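You operate a simulated robot arm through the tools that you are given. There is no shell and no other tool.

Carry out the task below with a simulated robot arm. There is one attempt and no reset: what you move stays moved.

Task
Take the pressed scarf out and lay it on the cabinet top.
Fine: turn the cycle dial off before you free the latch; leave the press lid up.

Only the result counts: the job must be done as asked and must still hold three seconds after the hand-in. Knocking over, shifting, dropping, spilling or breaking anything else fails it. Lids that push on must go on centred and level and be pressed home; caps that screw on are set level and turned clockwise until they are tight.

Robot
A 7-joint arm with a four-finger gripper, fixed in place. Base frame: the origin is at the foot of the arm, x ahead of it, y to its left, z up. Lengths are in m, angles in rad, forces in N, time in s.
Its first joint turns from -1.204 to 3.002 rad. Payload 3.67 kg.
Tool frame: the origin (TCP) lies between the finger pads and is the grasp point; the fingertips stand 0.028 m ahead of it; z points along the fingers, y is the line along which they close. Largest opening 0.112 m; the body of the gripper starts 0.073 m behind the TCP.
Orientation is that of the tool frame in the base frame, as a unit quaternion [x, y, z, w]. With the fingers straight down and closing along the base's y, the tool's x points along the base's -x, its y along +y and its z along -z.

Tools
- The arm moves only by the tool apply_moves. Its argument "motion" is a list of rows, each an object (a shift or turn left out is 0, a gripper value left out holds the last) with "gripper": the finger opening in m, from 0 to 0.112; "xyz": the shift along the base's x, y, z in m, a list of three; "dr": the turn, a rotation vector about the base's x, y, z in rad, a list of three. In form: [{"gripper": gripper, "xyz": [tx, ty, tz], "dr": [wx, wy, wz]}, ...]. A call has 1 to 20 rows; each row shifts and turns the commanded pose from where the row before left it. A row lasts 0.2 s, in which the tool goes at most 0.05 m and 0.15 rad; a call with a longer step from one row to the next is refused whole, and so is a gripper value outside its range. Where a pose cannot be reached the arm comes as near as it can. A force on the tool above 90 N (or 10 N above the force at the start of the call, whichever is more), or a blocked arm, ends the call early, and 0.2 s more pass. The fingers move at their own pace and stop on an object; they squeeze with about 34 N. The grip force told is the motor's: it shows also when the fingers shut on nothing. Time passes only in rows, and 0.2 s behind the last, so rows that do not move let the fingers close. The reply holds the time, the measured pose of the TCP, the force on the tool along the base axes, the opening and the grip force, in the units named above and with some noise, with the torque about the TCP (base axes, N m) and any sound that the robot's microphone picked up.
- Cameras (640 x 400 px; columns grow to the right, rows downward): "scene" is fixed at [0.4007, 0.5, 1.4696]; the picture's right is [-0.81, -0.58, 0.00], its down [-0.39, 0.54, -0.74] and it looks along [0.43, -0.61, -0.67] (base axes); focal length 236 px, centre (320, 200). "wrist" rides on the gripper at [0.06, -0.018, -0.104] in the tool frame; the picture's right is [0.29, 0.96, 0.00], its down [-0.80, 0.24, -0.55] and it looks along [-0.53, 0.16, 0.83] (tool axes); focal length 234 px, centre (320, 200). There is no depth. A picture from a camera that has moved, and an enlarged one, comes with that camera's place and axes in the base frame and with its lens.
- get_image(camera): a new picture of that camera. It takes no simulated time.
- move_column(by): slides the trunk up (or, below 0, down) by that many m; the arm rides with it, the base frame stays. It gives what a move gives, with no picture.
- inspect(camera, box): a new picture of the part [left, top, right, bottom] of that camera's present view, enlarged. It takes no simulated time.
- sign_off(): hands the job in; it is judged then, once.

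Places have to be worked out from the pictures, the camera data and where the tool is seen. Open the gripper and draw the arm clear of the work before you hand the job in, unless the task says otherwise.

The tools are called after "Request:" as a command line: name --argument value ..., lists and objects as JSON in quotes. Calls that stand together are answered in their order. apply_moves: Moves the arm, as the interface text tells. Its arguments: {"type":"object","properties":{"motion":{"type":"array","items":{"type":"object","properties":{"gripper":{"type":"number"},"xyz":{"type":"array","items":{"type":"number"}},"dr":{"type":"array","items":{"type":"number"}}}}}},"required":["motion"]} The other tools are called the same way: move_column (by) slides the trunk up or down; get_image (camera) takes a picture; inspect (camera, box) takes an enlarged picture of a part of a camera's view; sign_off () hands the job in.

At the start:

```text
t: 0.0
ee_pos: [0.467, -0.5689, 1.2606]
tcp_rot: [0.005, 1.0, 0.008, -0.001]
ft_force: [0.1, -0.1, -0.4]
torque: [-0.01, 0.02, 0.01]
opening: 0.112
grip_force: 0.0
trunk travel left (down, up): [-0.625, 0.215]
```

scene: 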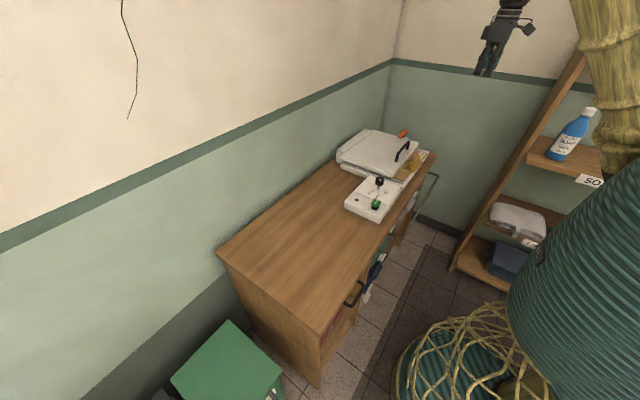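
wrist: 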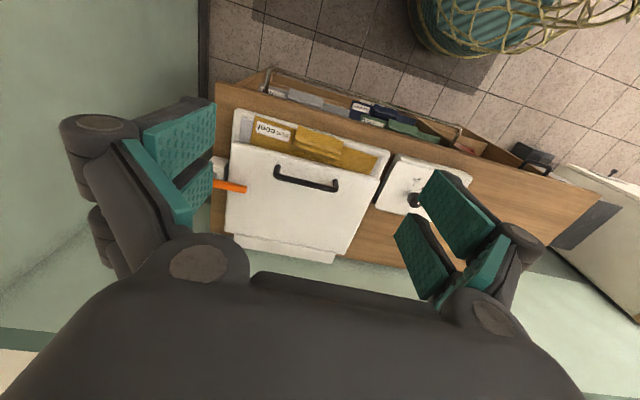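

I start by looking closer at the press and its controls in both cameras.

Request:
inspect --camera "scene" --box '[320, 110, 460, 230]'

Request:
inspect --camera "wrist" --box '[200, 70, 480, 270]'

```text
3.33 times, centred on (390, 170) of scene
camera zoom: at [0.4007, 0.5, 1.4696], right [-0.81, -0.58, 0.0], down [-0.39, 0.54, -0.74], along [0.43, -0.61, -0.67], focal length 787 px, centre (87, 300)
```

zoom: 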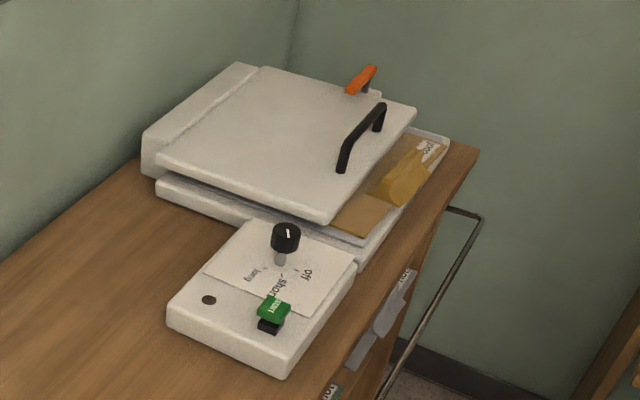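

```text
2.00 times, centred on (340, 170) of wrist
camera zoom: at [0.4052, -0.5888, 1.3644], right [-0.28, 0.96, 0.01], down [0.8, 0.22, 0.56], along [0.53, 0.17, -0.83], focal length 468 px, centre (280, 260)
```

zoom: 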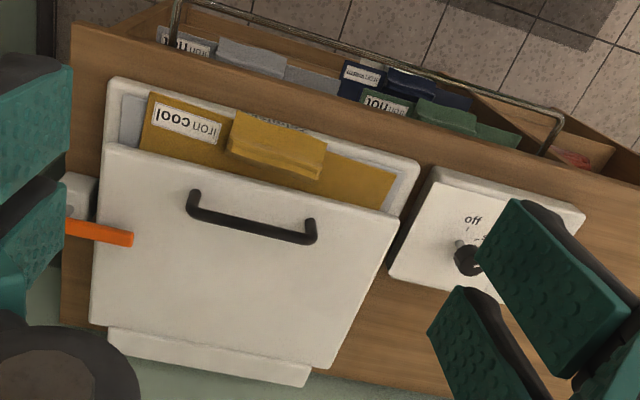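

From the two views I place the dial near (0.65, -0.27, 0.89). The lid spans x 0.63–0.89 and y -0.37 to -0.71, its handle is near (0.66, -0.54, 0.90), and the orange latch is near (0.73, -0.70, 0.89). I move over the dial for a closer look, staying high.

Request:
apply_moves --motion '[{"xyz": [0.0, 0.04, -0.01]}, {"xyz": [0.01, 0.04, -0.02]}, {"xyz": [0.01, 0.04, -0.02]}, {"xyz": [0.01, 0.04, -0.02]}, {"xyz": [0.01, 0.04, -0.02]}, {"xyz": [0.01, 0.035, -0.025]}, {"xyz": [0.01, 0.03, -0.025]}, {"xyz": [0.01, 0.0, -0.03]}]'

Request:
get_image --camera "wrist"

Request:
get_image --camera "scene"

```text
t: 0.7
ee_pos: [0.4651, -0.4963, 1.0894]
tcp_rot: [0.03, 0.988, 0.028, -0.152]
ft_force: [1.7, -0.1, -0.1]
torque: [0.0, 0.12, -0.01]
opening: 0.112
grip_force: 0.0
trunk travel left (down, up): [-0.625, 0.215]
stopped in row 3: the arm was blocked; the commanded pose is now the measured one
```

```text
taken
camera wrist: at [0.4369, -0.5185, 1.2067], right [-0.21, 0.97, 0.13], down [0.94, 0.16, 0.3], along [0.27, 0.19, -0.94], focal length 234 px, centre (320, 200)
```

wrist: 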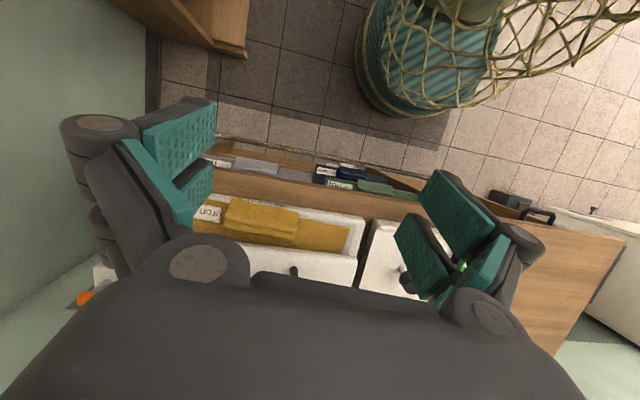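

```text
taken
```

scene: 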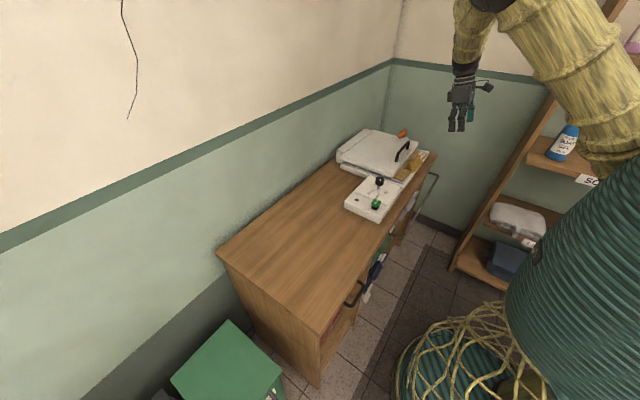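

The arm was blocked in row 3, and the tool ended lower and pitched about 0.3 rad, so the starting posture was probably awkward. I correct the pitch in small steps while moving outward, and check where it settles.

Request:
apply_moves --motion '[{"xyz": [0.01, 0.01, 0.0], "dr": [0, -0.05, 0]}, {"xyz": [0.01, 0.01, 0.0], "dr": [0, -0.05, 0]}, {"xyz": [0.01, 0.01, 0.0], "dr": [0, -0.05, 0]}]'

```text
t: 1.7
ee_pos: [0.4731, -0.4802, 1.0618]
tcp_rot: [0.048, 0.992, 0.044, -0.104]
ft_force: [-0.9, -0.1, -0.7]
torque: [0.02, -0.04, -0.01]
opening: 0.1121
grip_force: 0.1
trunk travel left (down, up): [-0.625, 0.215]
stopped in row 3: the arm was blocked; the commanded pose is now the measured one
```

It was blocked again and lags slightly. I hold still for a moment to see whether the pose is steady, and look at the arm around the shelf.

Request:
apply_moves --motion '[{}, {}]'

Request:
inspect --camera "scene" --box '[420, 0, 640, 200]'

```text
t: 2.3
ee_pos: [0.4753, -0.4793, 1.0612]
tcp_rot: [0.048, 0.992, 0.043, -0.104]
ft_force: [0.4, 0.4, -0.2]
torque: [0.04, -0.03, 0.0]
opening: 0.1121
grip_force: 0.2
trunk travel left (down, up): [-0.625, 0.215]
```

```text
2.00 times, centred on (530, 100) of scene
camera zoom: at [0.4007, 0.5, 1.4696], right [-0.81, -0.58, 0.0], down [-0.39, 0.54, -0.74], along [0.43, -0.61, -0.67], focal length 472 px, centre (-100, 400)
```

zoom: 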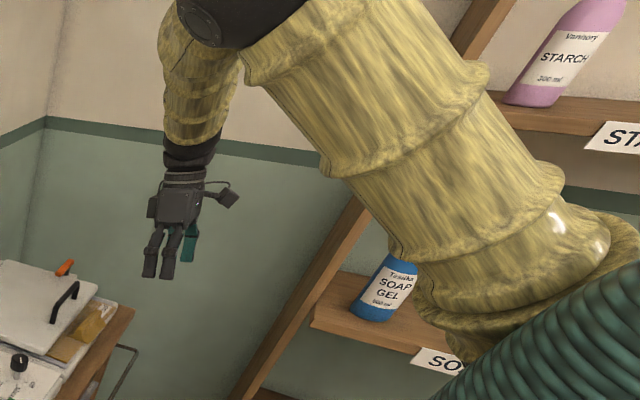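

Nothing touches the arm. The forearm hangs straight down and lines up with the tool, so this looks like a wrist limit with the trunk too high. I raise the tool a little, then lower the trunk so the elbow bends more.

Request:
apply_moves --motion '[{"xyz": [0.0, 0.0, 0.03]}, {"xyz": [0.0, 0.0, 0.03]}, {"xyz": [0.0, 0.0, 0.03]}, {"xyz": [0.0, 0.0, 0.03]}, {"xyz": [0.0, 0.0, 0.03]}]'

```text
t: 3.6
ee_pos: [0.4642, -0.4965, 1.1412]
tcp_rot: [0.068, 0.98, 0.057, -0.178]
ft_force: [-0.6, 0.6, 0.6]
torque: [0.0, -0.01, -0.02]
opening: 0.112
grip_force: 0.1
trunk travel left (down, up): [-0.625, 0.215]
stopped in row 5: the arm was blocked; the commanded pose is now the measured one
```

The pattern so far is that higher and closer is worse while lower is fine, so the elbow reaches its flex limit when the tool is near shoulder height. I raise the trunk instead, then straighten and lower the tool relative to it.

Request:
move_column --by 0.15

Request:
apply_moves --motion '[{"xyz": [0.01, 0.0, -0.04]}, {"xyz": [0.01, 0.0, -0.04]}, {"xyz": [0.01, 0.0, -0.04]}, {"xyz": [0.01, 0.01, -0.03], "dr": [0, -0.05, 0]}, {"xyz": [0.01, 0.01, -0.02], "dr": [0, -0.05, 0]}]'

```text
t: 5.3
ee_pos: [0.4631, -0.4961, 1.2915]
tcp_rot: [0.068, 0.98, 0.057, -0.177]
ft_force: [1.3, -0.3, 0.4]
torque: [-0.01, 0.03, 0.02]
opening: 0.1121
grip_force: 0.2
trunk travel left (down, up): [-0.775, 0.065]
```

```text
t: 6.5
ee_pos: [0.5145, -0.4733, 1.1222]
tcp_rot: [0.063, 0.988, 0.058, -0.128]
ft_force: [0.4, 0.9, 0.3]
torque: [-0.05, 0.03, 0.0]
opening: 0.1119
grip_force: 0.2
trunk travel left (down, up): [-0.775, 0.065]
```

That worked. Now I take out the remaining tilt (about -0.116, -0.256, 0.126 rad) and move toward a viewing pose over the dial.

Request:
apply_moves --motion '[{"xyz": [0.006, 0.0, -0.03], "dr": [-0.029, -0.064, 0.031]}, {"xyz": [0.006, 0.02, -0.02], "dr": [-0.029, -0.064, 0.031]}, {"xyz": [0.006, 0.03, -0.01], "dr": [-0.029, -0.064, 0.031]}, {"xyz": [0.006, 0.03, -0.01], "dr": [-0.029, -0.064, 0.031]}, {"xyz": [0.006, 0.03, -0.01]}, {"xyz": [0.006, 0.03, 0]}, {"xyz": [0, 0.03, 0]}]'

Request:
get_image --camera "wrist"

```text
t: 8.3
ee_pos: [0.506, -0.3128, 0.9797]
tcp_rot: [0.015, 0.998, 0.007, -0.068]
ft_force: [-0.3, -0.3, -0.4]
torque: [0.02, -0.06, 0.01]
opening: 0.1119
grip_force: 0.1
trunk travel left (down, up): [-0.775, 0.065]
stopped in row 7: the arm was blocked; the commanded pose is now the measured one
```

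```text
taken
camera wrist: at [0.4593, -0.3318, 1.0915], right [-0.25, 0.97, 0.05], down [0.87, 0.21, 0.44], along [0.42, 0.16, -0.89], focal length 234 px, centre (320, 200)
```

wrist: 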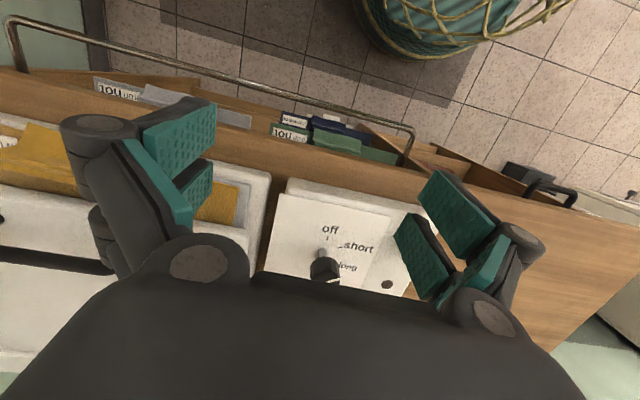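

The pose reached is close enough to read the panel. I enlarge the dial area.

Request:
inspect --camera "wrist" --box '[250, 170, 440, 300]'

Request:
inspect --camera "scene" --box '[340, 165, 410, 225]'

```text
3.08 times, centred on (345, 235) of wrist
camera zoom: at [0.4593, -0.3318, 1.0915], right [-0.25, 0.97, 0.05], down [0.87, 0.21, 0.44], along [0.42, 0.16, -0.89], focal length 720 px, centre (243, 92)
```

zoom: 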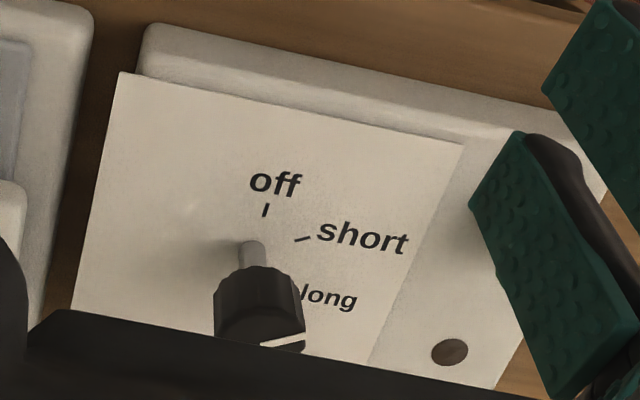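

```text
6.67 times, centred on (375, 195) of scene
camera zoom: at [0.4007, 0.5, 1.4696], right [-0.81, -0.58, 0.0], down [-0.39, 0.54, -0.74], along [0.43, -0.61, -0.67], focal length 1574 px, centre (-47, 233)
```

zoom: 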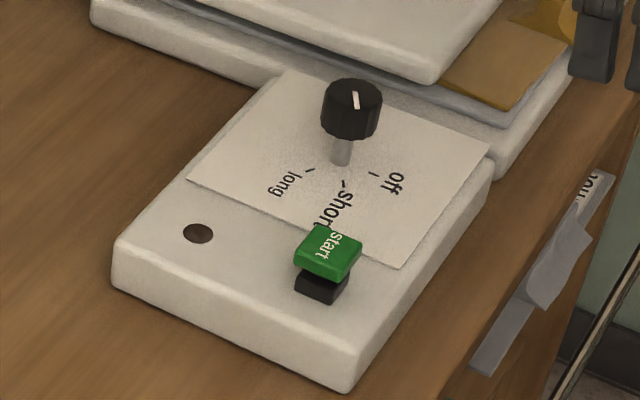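

The dial pointer is on "short". Its labels put "off" toward the robot (-x), about 55–60° counter-clockwise from above. The knob centre is about (0.648, -0.266), its top is at 0.889, and the panel is at about 0.843. I level the tool and move above the knob with the fingers partly closed.

Request:
apply_moves --motion '[{"xyz": [0.03, 0.005, 0.0], "dr": [0, -0.034, 0.008], "gripper": 0.075}, {"xyz": [0.03, 0.01, 0.0], "dr": [-0.007, -0.034, 0.008]}, {"xyz": [0.03, 0.01, 0.0], "dr": [-0.007, -0.034, 0.008]}, {"xyz": [0.03, 0.01, 0.0], "dr": [0, -0.034, 0.006]}, {"xyz": [0.021, 0.01, 0.0]}, {}]'

Request:
get_image --camera "wrist"

Request:
inspect --camera "scene" --box '[310, 90, 450, 230]'

```text
t: 9.7
ee_pos: [0.6406, -0.2745, 0.9733]
tcp_rot: [0.007, 1.0, 0.002, -0.006]
ft_force: [-0.2, -0.1, 0.1]
torque: [-0.01, -0.01, 0.02]
opening: 0.075
grip_force: 0.1
trunk travel left (down, up): [-0.775, 0.065]
```

```text
taken
camera wrist: at [0.5811, -0.2917, 1.0775], right [-0.28, 0.96, 0.01], down [0.81, 0.23, 0.54], along [0.52, 0.16, -0.84], focal length 234 px, centre (320, 200)
```

wrist: 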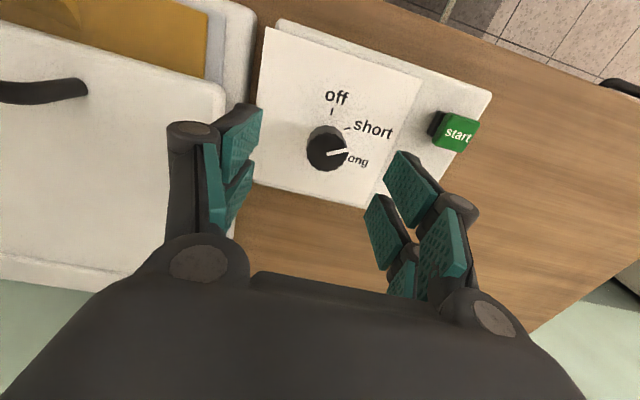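

```text
2.86 times, centred on (380, 160) of scene
camera zoom: at [0.4007, 0.5, 1.4696], right [-0.81, -0.58, 0.0], down [-0.39, 0.54, -0.74], along [0.43, -0.61, -0.67], focal length 674 px, centre (149, 314)
```

zoom: 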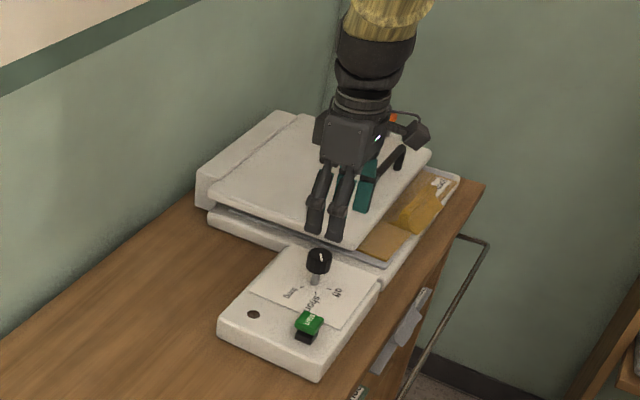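

The wrist view puts the knob at (0.646, -0.265) and the pointer at about 121°, with "off" at about 180°, so it needs +60° about z. I pause to check the settled pose before descending.

Request:
apply_moves --motion '[{}, {}]'

```text
t: 10.3
ee_pos: [0.6407, -0.2724, 0.9728]
tcp_rot: [0.007, 1.0, 0.004, -0.006]
ft_force: [-0.7, -0.7, -0.2]
torque: [0.01, 0.02, 0.02]
opening: 0.0749
grip_force: 0.0
trunk travel left (down, up): [-0.775, 0.065]
```

It settled about 6 mm short of the command, so I correct relative to the measured pose and descend onto the knob.

Request:
apply_moves --motion '[{"xyz": [0.006, 0.007, -0.02], "gripper": 0.075}, {"xyz": [0.0, 0.0, -0.02]}, {"xyz": [0.0, 0.0, -0.02]}, {"xyz": [0.0, 0.0, -0.02]}, {}, {}]'

Request:
get_image --camera "wrist"

Request:
inspect --camera "scene" --box '[340, 140, 420, 220]'

```text
t: 11.7
ee_pos: [0.6563, -0.2605, 0.8999]
tcp_rot: [0.0, 1.0, -0.002, 0.0]
ft_force: [0.5, -0.5, 0.1]
torque: [0.0, 0.01, 0.05]
opening: 0.0752
grip_force: 0.1
trunk travel left (down, up): [-0.775, 0.065]
```

```text
taken
camera wrist: at [0.5942, -0.2786, 1.0049], right [-0.29, 0.96, 0.0], down [0.8, 0.24, 0.56], along [0.53, 0.16, -0.83], focal length 234 px, centre (320, 200)
```

wrist: 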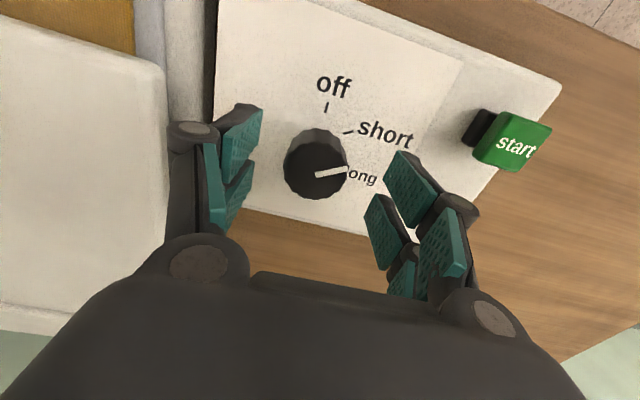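

```text
5.00 times, centred on (380, 180) of scene
camera zoom: at [0.4007, 0.5, 1.4696], right [-0.81, -0.58, 0.0], down [-0.39, 0.54, -0.74], along [0.43, -0.61, -0.67], focal length 1180 px, centre (20, 300)
```

zoom: 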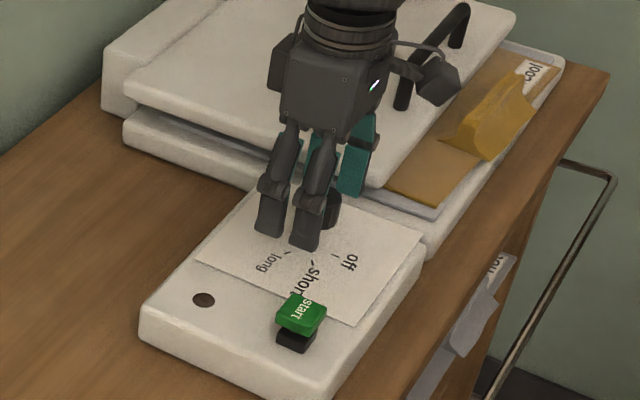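

The knob centre is now at about (0.649, -0.264), so I shift -7 mm in x and -3 mm in y, go down 2 cm and then close on it.

Request:
apply_moves --motion '[{"xyz": [-0.007, -0.003, -0.005]}, {"xyz": [0.0, 0.0, -0.015]}, {}]'

Request:
get_image --camera "wrist"

```text
t: 12.5
ee_pos: [0.6457, -0.2625, 0.8819]
tcp_rot: [0.0, 1.0, -0.002, 0.002]
ft_force: [0.0, 0.8, -0.3]
torque: [0.02, 0.01, -0.01]
opening: 0.075
grip_force: 0.0
trunk travel left (down, up): [-0.775, 0.065]
```

```text
taken
camera wrist: at [0.5849, -0.2808, 0.9861], right [-0.29, 0.96, 0.0], down [0.8, 0.24, 0.56], along [0.53, 0.16, -0.83], focal length 234 px, centre (320, 200)
```

wrist: 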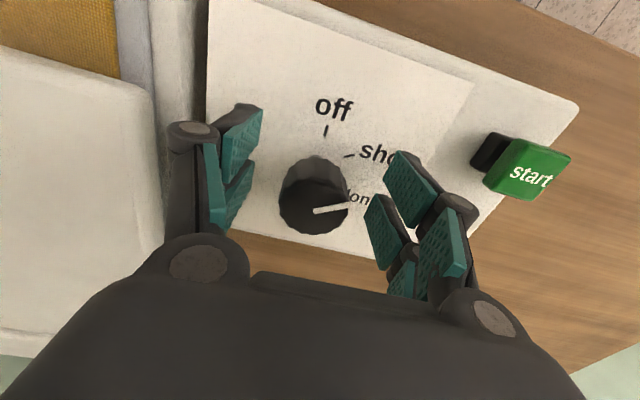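

The knob is centred between the pads to within a few mm. I nudge +4 mm in x and close.

Request:
apply_moves --motion '[{"xyz": [0.004, -0.001, 0.0]}, {"gripper": 0.05}, {"gripper": 0.03}, {"gripper": 0.03}]'

Request:
get_image --camera "wrist"

```text
t: 13.5
ee_pos: [0.6503, -0.2647, 0.8809]
tcp_rot: [0.0, 1.0, -0.002, 0.001]
ft_force: [1.0, -3.6, 0.9]
torque: [-0.05, 0.03, -0.03]
opening: 0.0324
grip_force: 1.9
trunk travel left (down, up): [-0.775, 0.065]
```

```text
taken
camera wrist: at [0.5891, -0.2822, 0.9857], right [-0.29, 0.96, 0.0], down [0.8, 0.24, 0.56], along [0.53, 0.16, -0.83], focal length 234 px, centre (320, 200)
```

wrist: 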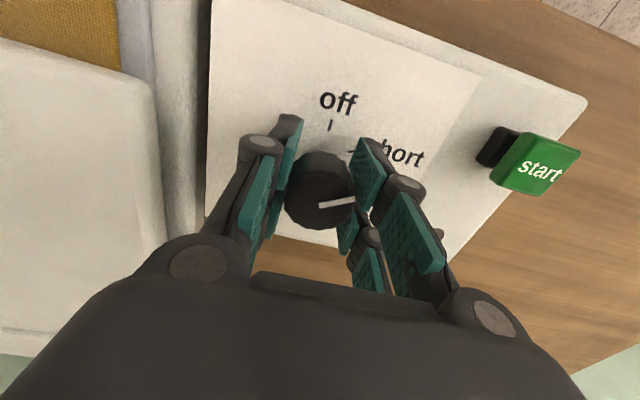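

The fingers hold the knob at 0.032 m. I tighten and turn it +z gradually, first about 0.5 rad, while watching the torque.

Request:
apply_moves --motion '[{"gripper": 0.015}, {"dr": [0, 0, 0.1]}, {"dr": [0, 0, 0.1]}, {"dr": [0, 0, 0.1]}, {"dr": [0, 0, 0.1]}, {"dr": [0, 0, 0.1]}, {}]'

Request:
get_image --camera "wrist"

```text
t: 15.1
ee_pos: [0.6489, -0.265, 0.8812]
tcp_rot: [-0.248, 0.969, -0.001, 0.003]
ft_force: [-7.0, -3.9, 1.7]
torque: [-0.06, 0.06, 0.03]
opening: 0.0311
grip_force: 44.5
trunk travel left (down, up): [-0.775, 0.065]
```

```text
taken
camera wrist: at [0.605, -0.3095, 0.9857], right [-0.71, 0.7, 0.0], down [0.58, 0.59, 0.56], along [0.39, 0.39, -0.83], focal length 234 px, centre (320, 200)
```

wrist: 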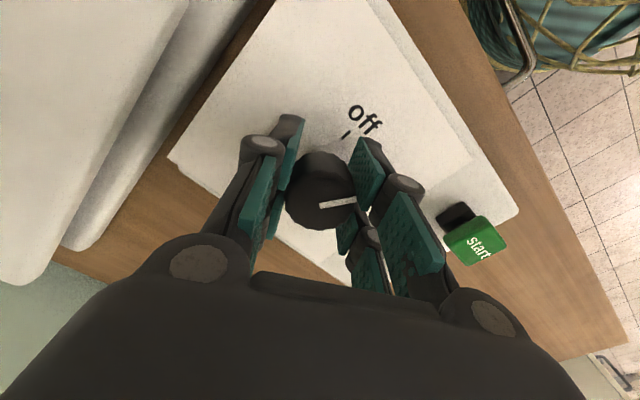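

The knob turns with the fingers and the pointer is now at about 146°. I continue about 0.55 rad.

Request:
apply_moves --motion '[{"dr": [0, 0, 0.1]}, {"dr": [0, 0, 0.1]}, {"dr": [0, 0, 0.1]}, {"dr": [0, 0, 0.1]}, {"dr": [0, 0, 0.1]}, {"dr": [0, 0, 0.06]}, {}]'

Request:
get_image --camera "wrist"

```text
t: 16.7
ee_pos: [0.6509, -0.2646, 0.8804]
tcp_rot: [-0.506, 0.862, 0.0, 0.002]
ft_force: [-11.2, 0.7, -4.1]
torque: [0.17, -0.09, -0.42]
opening: 0.031
grip_force: 45.1
trunk travel left (down, up): [-0.775, 0.065]
```

```text
taken
camera wrist: at [0.6353, -0.3262, 0.9857], right [-0.98, 0.22, 0.0], down [0.18, 0.81, 0.56], along [0.12, 0.54, -0.83], focal length 234 px, centre (320, 200)
```

wrist: 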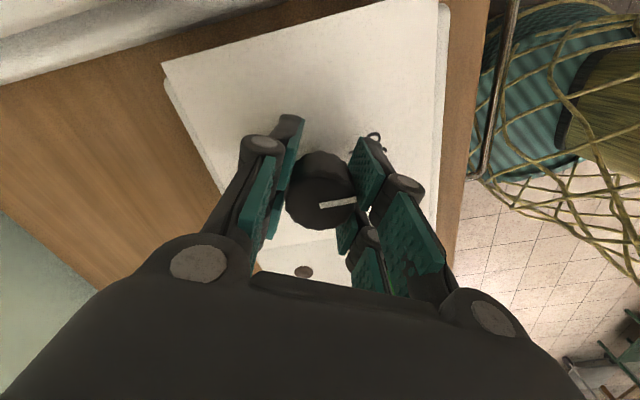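

The pointer now reads about 179° and a -0.42 N m torque builds, so it is at the "off" stop. I release, rise and look.

Request:
apply_moves --motion '[{"gripper": 0.05}, {"gripper": 0.075}, {"xyz": [0, 0, 0.03]}, {"xyz": [0, 0, 0.03]}, {"xyz": [0, 0, 0.03]}, {}]'

Request:
get_image --camera "wrist"

Request:
inspect --camera "scene" --box '[340, 110, 440, 210]'

```text
t: 18.1
ee_pos: [0.6478, -0.2675, 0.9645]
tcp_rot: [-0.502, 0.865, 0.003, -0.002]
ft_force: [-0.2, 0.0, 1.2]
torque: [-0.03, 0.02, 0.01]
opening: 0.0751
grip_force: 0.1
trunk travel left (down, up): [-0.775, 0.065]
```

```text
taken
camera wrist: at [0.6335, -0.3289, 1.0688], right [-0.97, 0.22, 0.01], down [0.19, 0.81, 0.56], along [0.12, 0.54, -0.83], focal length 234 px, centre (320, 200)
```

wrist: 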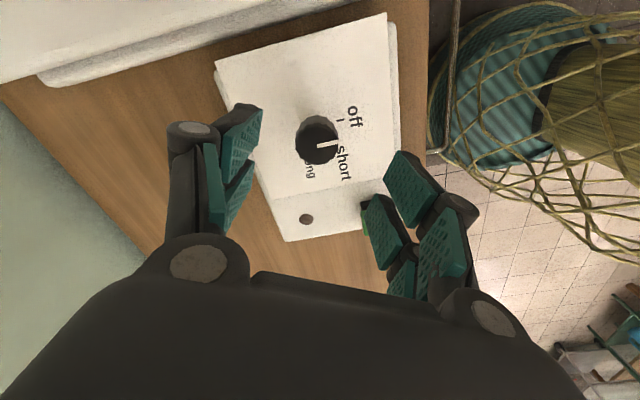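

```text
4.00 times, centred on (390, 160) of scene
camera zoom: at [0.4007, 0.5, 1.4696], right [-0.81, -0.58, 0.0], down [-0.39, 0.54, -0.74], along [0.43, -0.61, -0.67], focal length 944 px, centre (40, 360)
```

zoom: 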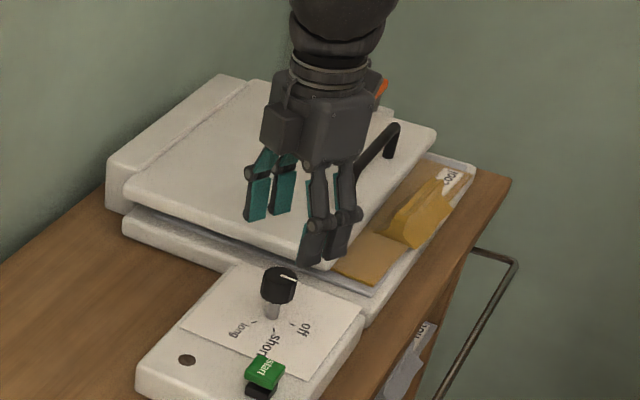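

The dial reads "off". Next I turn the tool back and travel high over the lid to view the orange latch.

Request:
apply_moves --motion '[{"xyz": [0, 0, 0.04], "dr": [0, 0, -0.1]}, {"xyz": [0, -0.02, 0.035], "dr": [0, 0, -0.12]}, {"xyz": [0, -0.04, 0.02], "dr": [0, 0, -0.12]}, {"xyz": [0, -0.045, 0], "dr": [0, 0, -0.12]}, {"xyz": [0, -0.045, 0], "dr": [0, 0, -0.12]}, {"xyz": [0, -0.045, 0], "dr": [0, 0, -0.12]}, {"xyz": [0, -0.045, 0], "dr": [0, 0, -0.12]}, {"xyz": [0, -0.045, 0], "dr": [0, 0, -0.12]}, {"xyz": [0, -0.045, 0], "dr": [0, 0, -0.12]}, {"xyz": [0.0, -0.02, 0], "dr": [0, 0, 0]}, {}]'

Request:
get_image --camera "wrist"

Request:
get_image --camera "scene"

```text
t: 20.5
ee_pos: [0.6522, -0.6135, 1.066]
tcp_rot: [0.0, 1.0, -0.002, 0.001]
ft_force: [0.2, -0.3, 0.2]
torque: [-0.02, 0.03, 0.01]
opening: 0.0752
grip_force: 0.1
trunk travel left (down, up): [-0.775, 0.065]
```

```text
taken
camera wrist: at [0.5908, -0.6317, 1.1713], right [-0.29, 0.96, 0.0], down [0.8, 0.24, 0.56], along [0.53, 0.16, -0.83], focal length 234 px, centre (320, 200)
```

wrist: 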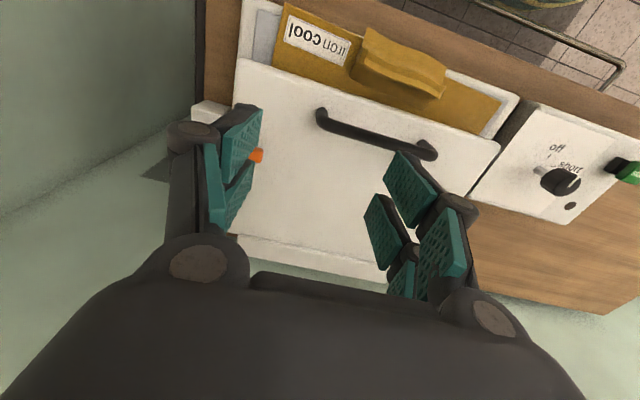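

```text
taken
```

scene: 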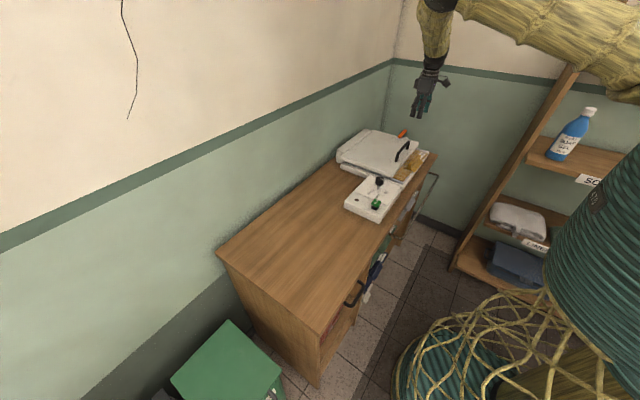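

The left finger hides the latch, so I shift -y and slightly back to bring it between the fingers.

Request:
apply_moves --motion '[{"xyz": [0, -0.04, 0]}, {"xyz": [0.0, -0.04, 0]}, {"xyz": [0.0, -0.02, 0]}, {}]'

Request:
get_image --camera "wrist"

Request:
inspect --camera "scene" --box '[380, 110, 440, 170]'

```text
t: 21.5
ee_pos: [0.6511, -0.7169, 1.0655]
tcp_rot: [-0.001, 1.0, -0.003, 0.0]
ft_force: [-0.1, 0.1, -0.2]
torque: [-0.01, 0.01, 0.0]
opening: 0.0751
grip_force: 0.0
trunk travel left (down, up): [-0.775, 0.065]
```

```text
taken
camera wrist: at [0.5896, -0.7351, 1.1695], right [-0.29, 0.96, 0.0], down [0.8, 0.24, 0.55], along [0.53, 0.16, -0.83], focal length 234 px, centre (320, 200)
```

wrist: 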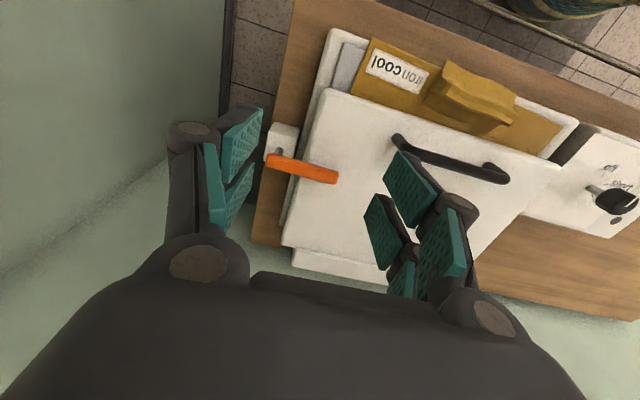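

```text
6.67 times, centred on (410, 140) of scene
camera zoom: at [0.4007, 0.5, 1.4696], right [-0.81, -0.58, 0.0], down [-0.39, 0.54, -0.74], along [0.43, -0.61, -0.67], focal length 1574 px, centre (-280, 600)
```

zoom: 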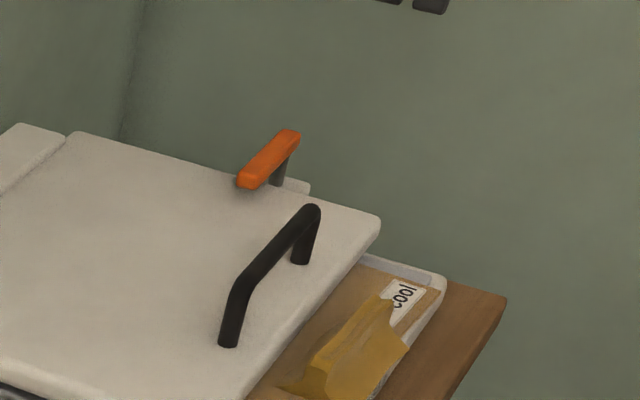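

Request:
inspect --camera "wrist" --box '[230, 100, 370, 200]'

Request:
inspect --camera "wrist" --box '[300, 10, 600, 190]'

```text
4.00 times, centred on (300, 150) of wrist
camera zoom: at [0.5896, -0.7351, 1.1695], right [-0.29, 0.96, 0.0], down [0.8, 0.24, 0.55], along [0.53, 0.16, -0.83], focal length 937 px, centre (400, 400)
```

zoom: 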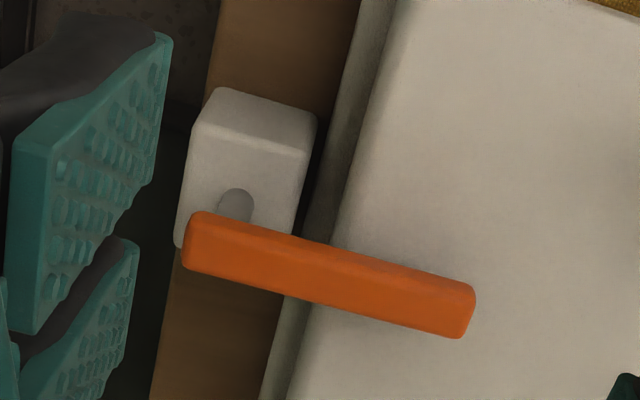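

```text
2.13 times, centred on (450, 100) of wrist
camera zoom: at [0.5896, -0.7351, 1.1695], right [-0.29, 0.96, 0.0], down [0.8, 0.24, 0.55], along [0.53, 0.16, -0.83], focal length 500 px, centre (43, 413)
```

zoom: 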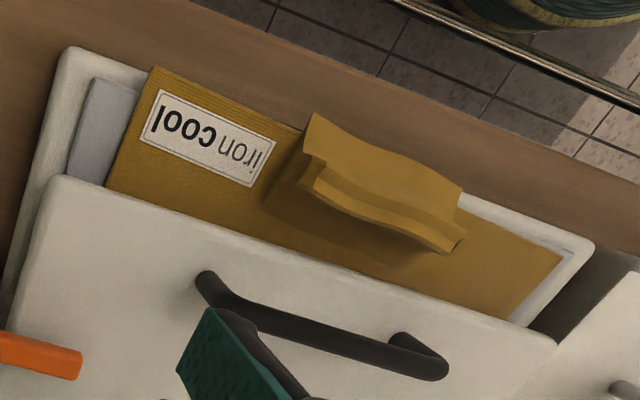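

The latch is an orange bar about 95 mm long, along y at x≈0.727 from y≈-0.764 to -0.669. It swings on a vertical pin at y≈-0.75 and overlaps the lid. I lower the trunk a bit for reach and yaw the tool -90° so the fingers can straddle the bar along x.

Request:
apply_moves --motion '[{"dr": [0, 0, -0.142]}, {"dr": [0, 0, -0.143]}, {"dr": [0, 0, -0.143]}, {"dr": [0, 0, -0.143]}, {"dr": [0, 0, -0.143]}, {"dr": [0, 0, -0.143]}, {"dr": [0, 0, -0.143]}, {"dr": [0, 0, -0.143]}, {"dr": [0, 0, -0.143]}, {"dr": [0, 0, -0.143]}, {"dr": [0, 0, -0.142]}, {}]'

Request:
move_column --by -0.1

Request:
get_image --camera "wrist"

Request:
get_image --camera "scene"

```text
t: 24.1
ee_pos: [0.6518, -0.7144, 1.0649]
tcp_rot: [0.637, 0.771, -0.001, 0.0]
ft_force: [0.5, -0.1, -0.7]
torque: [0.01, 0.01, -0.01]
opening: 0.0752
grip_force: 0.1
out of reach, approached as far as the arm can: row 11
trunk travel left (down, up): [-0.775, 0.065]
```

```text
t: 25.4
ee_pos: [0.6505, -0.7146, 0.9657]
tcp_rot: [0.637, 0.771, -0.001, -0.001]
ft_force: [1.3, 0.6, 0.1]
torque: [0.0, 0.02, 0.02]
opening: 0.0751
grip_force: 0.0
trunk travel left (down, up): [-0.675, 0.165]
```

```text
taken
camera wrist: at [0.6215, -0.6592, 1.0703], right [0.89, 0.46, 0.0], down [0.39, -0.74, 0.56], along [0.25, -0.49, -0.83], focal length 234 px, centre (320, 200)
```

wrist: 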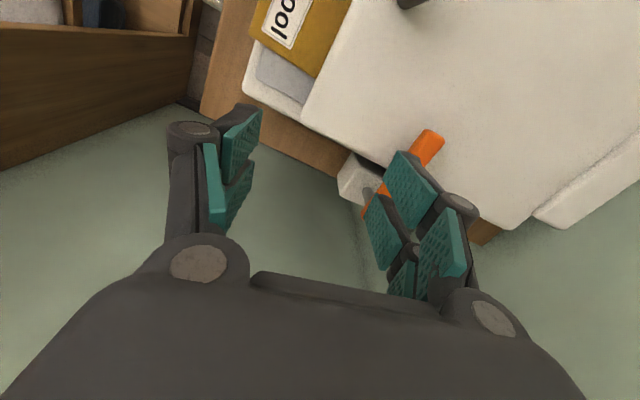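

```text
taken
```

scene: 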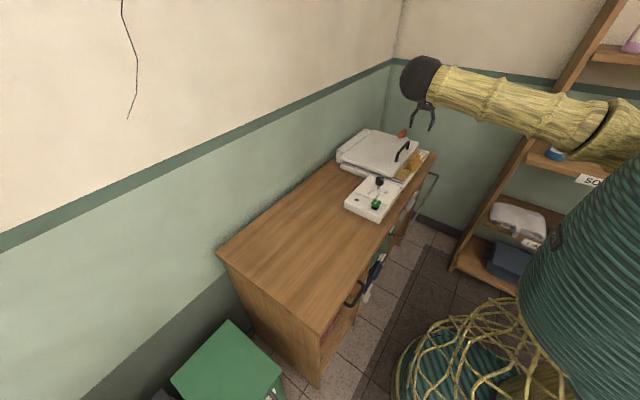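

The tool yaw stops at about -79°, which is fine. I move over the bar at about (0.727, -0.695), still above it, and look.

Request:
apply_moves --motion '[{"xyz": [0.03, 0.01, 0]}, {"xyz": [0.03, 0.01, 0]}, {"xyz": [0.017, 0.0, 0]}, {}, {}]'

Request:
get_image --camera "wrist"

```text
t: 26.6
ee_pos: [0.6607, -0.7085, 0.966]
tcp_rot: [0.634, 0.773, 0.0, 0.002]
ft_force: [0.2, 0.2, 0.4]
torque: [0.03, -0.02, 0.01]
opening: 0.0752
grip_force: 0.0
out of reach, approached as far as the arm can: row 1, 2, 3
trunk travel left (down, up): [-0.675, 0.165]
```

```text
taken
camera wrist: at [0.6292, -0.6543, 1.0705], right [0.88, 0.47, 0.0], down [0.39, -0.73, 0.56], along [0.26, -0.49, -0.83], focal length 234 px, centre (320, 200)
```

wrist: 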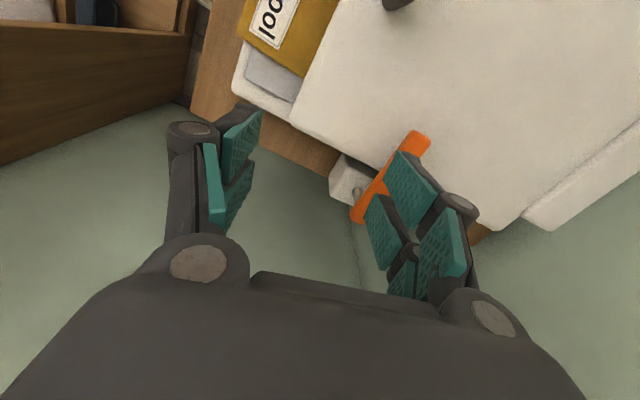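

The arm is fully stretched with the tool straight down, so I will tilt the tool outward to gain reach. I close the fingers into one peg, yaw back about 0.63 rad and tilt 0.45 rad radially. The plan is to hook behind the bar and swing it toward -x.

Request:
apply_moves --motion '[{"gripper": 0.0, "dr": [0, 0, 0.126]}, {"dr": [0, 0, 0.126]}, {"dr": [0, 0, 0.126]}, {"dr": [0, 0, 0.126]}, {"dr": [0, 0, 0.126]}, {"dr": [-0.0776, -0.0821, 0]}, {"dr": [-0.0776, -0.0821, 0]}, {"dr": [-0.0776, -0.0821, 0]}, {"dr": [-0.0776, -0.0821, 0]}, {}]'

Request:
get_image --camera "wrist"

```text
t: 28.8
ee_pos: [0.6599, -0.7121, 0.964]
tcp_rot: [0.358, 0.906, -0.086, 0.208]
ft_force: [0.0, -0.4, -0.3]
torque: [0.04, 0.01, 0.03]
opening: 0.0001
grip_force: 33.8
trunk travel left (down, up): [-0.675, 0.165]
```

```text
taken
camera wrist: at [0.5753, -0.6568, 1.0322], right [0.47, 0.88, -0.13], down [0.51, -0.14, 0.85], along [0.72, -0.46, -0.52], focal length 234 px, centre (320, 200)
```

wrist: 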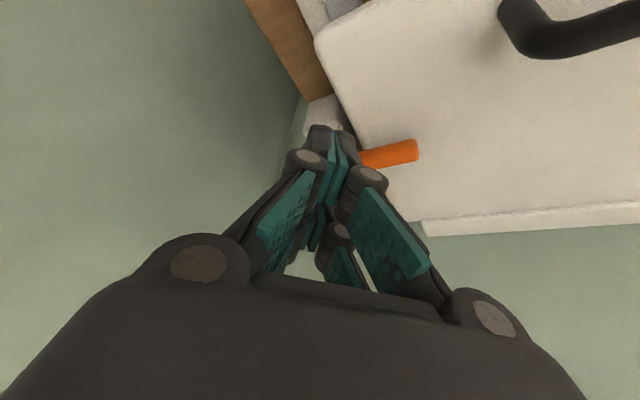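

The tilt took. I move the peg to just behind the bar, still above it, and check.

Request:
apply_moves --motion '[{"xyz": [0.03, 0.01, 0.005]}, {"xyz": [0.03, 0.01, 0]}, {"xyz": [0.028, 0.01, 0]}, {}, {}]'

Request:
get_image --camera "wrist"

Request:
inspect --camera "scene" --box '[370, 90, 450, 170]'

```text
t: 30.0
ee_pos: [0.7488, -0.6811, 0.9698]
tcp_rot: [0.358, 0.906, -0.086, 0.208]
ft_force: [0.0, 0.2, 0.5]
torque: [0.02, -0.01, -0.01]
opening: 0.0
grip_force: 34.3
trunk travel left (down, up): [-0.675, 0.165]
```

```text
taken
camera wrist: at [0.664, -0.6258, 1.038], right [0.47, 0.88, -0.13], down [0.51, -0.14, 0.85], along [0.72, -0.46, -0.52], focal length 234 px, centre (320, 200)
```

wrist: 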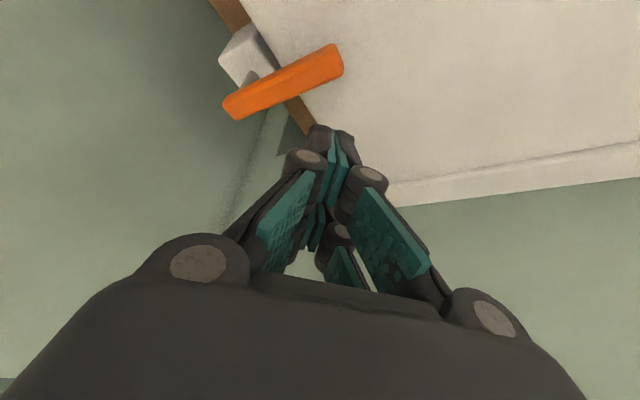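

```text
5.00 times, centred on (410, 130) of scene
camera zoom: at [0.4007, 0.5, 1.4696], right [-0.81, -0.58, 0.0], down [-0.39, 0.54, -0.74], along [0.43, -0.61, -0.67], focal length 1180 px, centre (-130, 550)
```

zoom: 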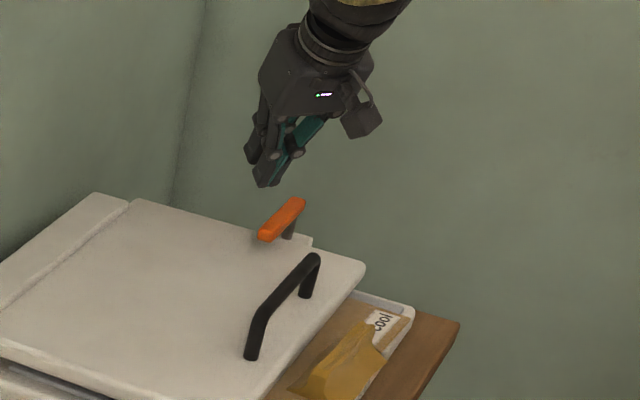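

The bar end projects to (0.725, -0.669), matching earlier. I descend about 6.5 cm behind it so the fingertip ends at about z 0.879.

Request:
apply_moves --motion '[{"xyz": [0.0, 0.0, -0.02]}, {"xyz": [0.0, 0, -0.02]}, {"xyz": [0.0, 0.0, -0.015]}, {"xyz": [0.0, 0.0, -0.01]}, {}, {}]'

Request:
get_image --camera "wrist"

Request:
inspect --camera "scene" --box '[380, 100, 440, 160]'

```text
t: 31.1
ee_pos: [0.7527, -0.6823, 0.927]
tcp_rot: [0.356, 0.903, -0.091, 0.221]
ft_force: [-12.7, 9.7, 48.5]
torque: [0.4, 1.01, 0.03]
opening: 0.0001
grip_force: 33.8
trunk travel left (down, up): [-0.675, 0.165]
stopped in row 5: the force on the tool passed its limit at 96 N (the readings are from after the stop); the commanded pose is now the measured one
```

```text
taken
camera wrist: at [0.6658, -0.6267, 0.992], right [0.47, 0.87, -0.14], down [0.5, -0.13, 0.86], along [0.73, -0.47, -0.49], focal length 234 px, centre (320, 200)
```

wrist: 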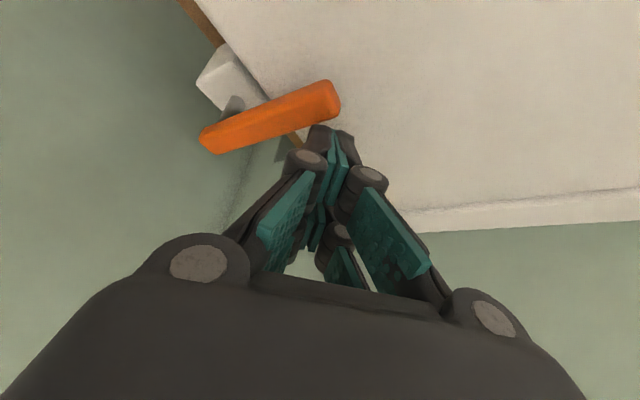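

```text
6.67 times, centred on (410, 130) of scene
camera zoom: at [0.4007, 0.5, 1.4696], right [-0.81, -0.58, 0.0], down [-0.39, 0.54, -0.74], along [0.43, -0.61, -0.67], focal length 1574 px, centre (-280, 667)
```

zoom: 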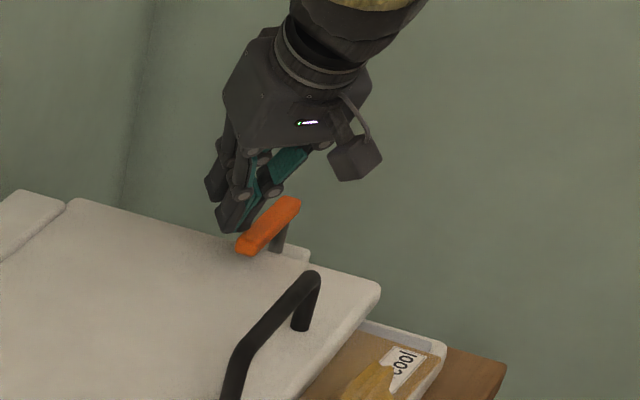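

The force trace places the contact about 12 mm inward of the TCP. Each jaw has two prongs, so the closed peg is about 47 mm wide and its inner prong landed on the bar's edge. I lift and check that the bar hasn't moved before going further out.

Request:
apply_moves --motion '[{"xyz": [0.0, 0.0, 0.02]}, {"xyz": [0.0, 0, 0.02]}, {"xyz": [0.01, -0.004, 0.0], "dr": [0.007, 0.02, 0]}, {"xyz": [0.008, -0.004, 0]}, {}]'

Request:
get_image --camera "wrist"

Request:
inspect --camera "scene" --box '[380, 100, 440, 160]'

```text
t: 32.3
ee_pos: [0.772, -0.6927, 0.9555]
tcp_rot: [0.356, 0.907, -0.089, 0.205]
ft_force: [1.0, -0.7, 0.4]
torque: [0.0, 0.01, -0.01]
opening: 0.0
grip_force: 34.6
trunk travel left (down, up): [-0.675, 0.165]
```

```text
taken
camera wrist: at [0.6868, -0.6382, 1.0239], right [0.46, 0.87, -0.14], down [0.52, -0.14, 0.84], along [0.72, -0.46, -0.52], focal length 234 px, centre (320, 200)
```

wrist: 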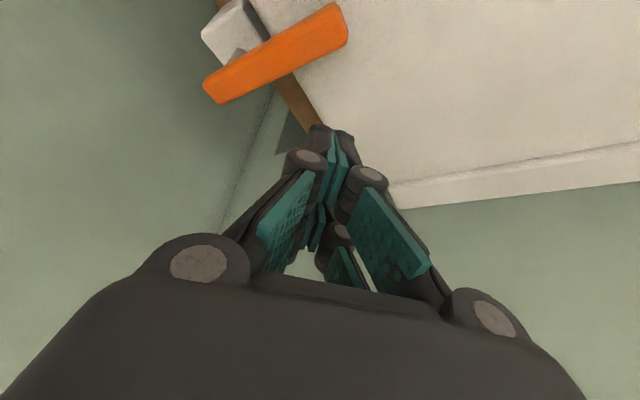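

```text
6.67 times, centred on (410, 130) of scene
camera zoom: at [0.4007, 0.5, 1.4696], right [-0.81, -0.58, 0.0], down [-0.39, 0.54, -0.74], along [0.43, -0.61, -0.67], focal length 1574 px, centre (-280, 667)
```

zoom: 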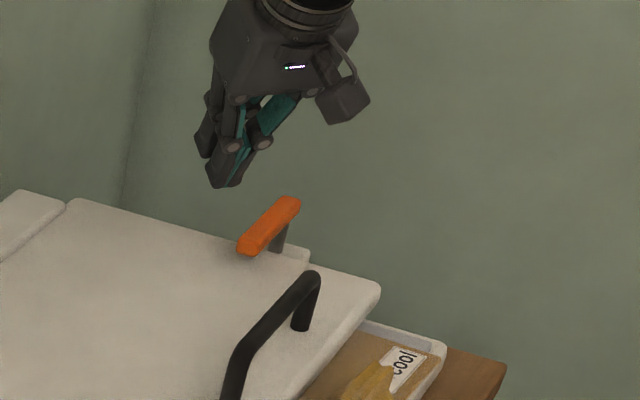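

The bar is undisturbed, with its edge at x≈0.736. The peg now clears it by about 3 cm in x, so I descend gently beside it.

Request:
apply_moves --motion '[{"xyz": [0.0, 0.0, -0.015]}, {"xyz": [0.0, 0, -0.012]}, {"xyz": [0.0, 0, -0.008]}, {}]'

Request:
get_image --camera "wrist"

Request:
inspect --camera "scene" --box '[380, 100, 440, 160]'

```text
t: 33.3
ee_pos: [0.7734, -0.6927, 0.9209]
tcp_rot: [0.357, 0.907, -0.089, 0.205]
ft_force: [0.5, 0.2, 0.3]
torque: [0.01, 0.02, 0.01]
opening: 0.0
grip_force: 33.8
trunk travel left (down, up): [-0.675, 0.165]
```

```text
taken
camera wrist: at [0.6878, -0.638, 0.9896], right [0.46, 0.87, -0.14], down [0.52, -0.14, 0.84], along [0.72, -0.46, -0.52], focal length 234 px, centre (320, 200)
```

wrist: 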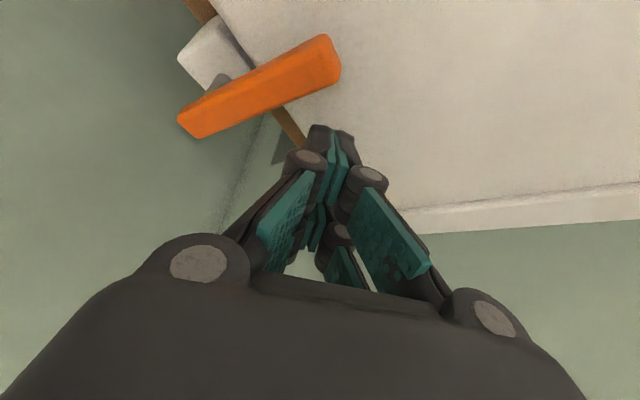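

```text
6.67 times, centred on (410, 130) of scene
camera zoom: at [0.4007, 0.5, 1.4696], right [-0.81, -0.58, 0.0], down [-0.39, 0.54, -0.74], along [0.43, -0.61, -0.67], focal length 1574 px, centre (-280, 667)
```

zoom: 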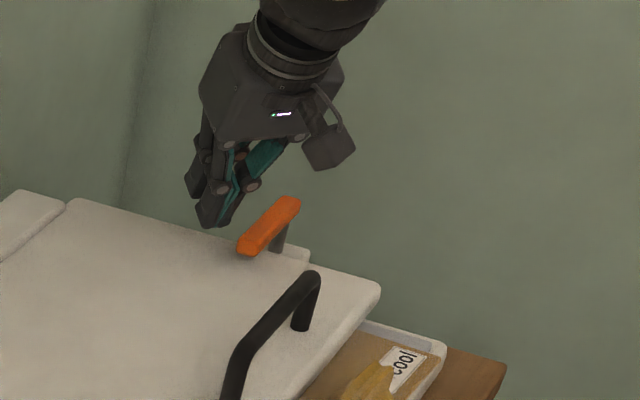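

The tip is beside the bar with no contact force. I lower 6 mm more and pull toward -x along the arc, about 45° of swing, watching the forces.

Request:
apply_moves --motion '[{"xyz": [0.0, 0.0, -0.006]}, {"xyz": [-0.012, 0, 0]}, {"xyz": [-0.012, 0, 0]}, {"xyz": [-0.012, 0, 0]}, {"xyz": [-0.01, -0.002, 0]}, {}]'

Request:
get_image --camera "wrist"

Request:
inspect --camera "scene" --box '[380, 100, 440, 160]'

```text
t: 34.7
ee_pos: [0.7254, -0.6946, 0.9153]
tcp_rot: [0.357, 0.907, -0.089, 0.205]
ft_force: [-0.1, -0.1, 0.1]
torque: [0.0, -0.02, 0.02]
opening: 0.0
grip_force: 34.0
trunk travel left (down, up): [-0.675, 0.165]
```

```text
taken
camera wrist: at [0.6416, -0.6401, 0.9829], right [0.46, 0.87, -0.14], down [0.52, -0.14, 0.84], along [0.72, -0.46, -0.52], focal length 234 px, centre (320, 200)
```

wrist: 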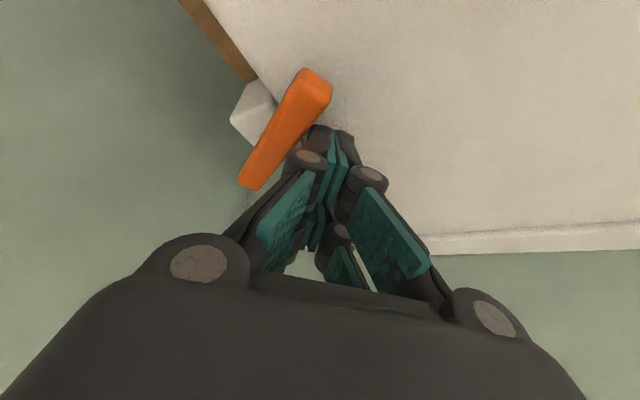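

```text
6.67 times, centred on (410, 130) of scene
camera zoom: at [0.4007, 0.5, 1.4696], right [-0.81, -0.58, 0.0], down [-0.39, 0.54, -0.74], along [0.43, -0.61, -0.67], focal length 1574 px, centre (-280, 667)
```

zoom: 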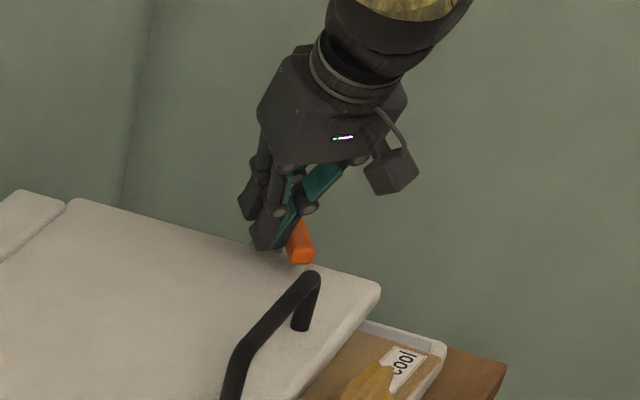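

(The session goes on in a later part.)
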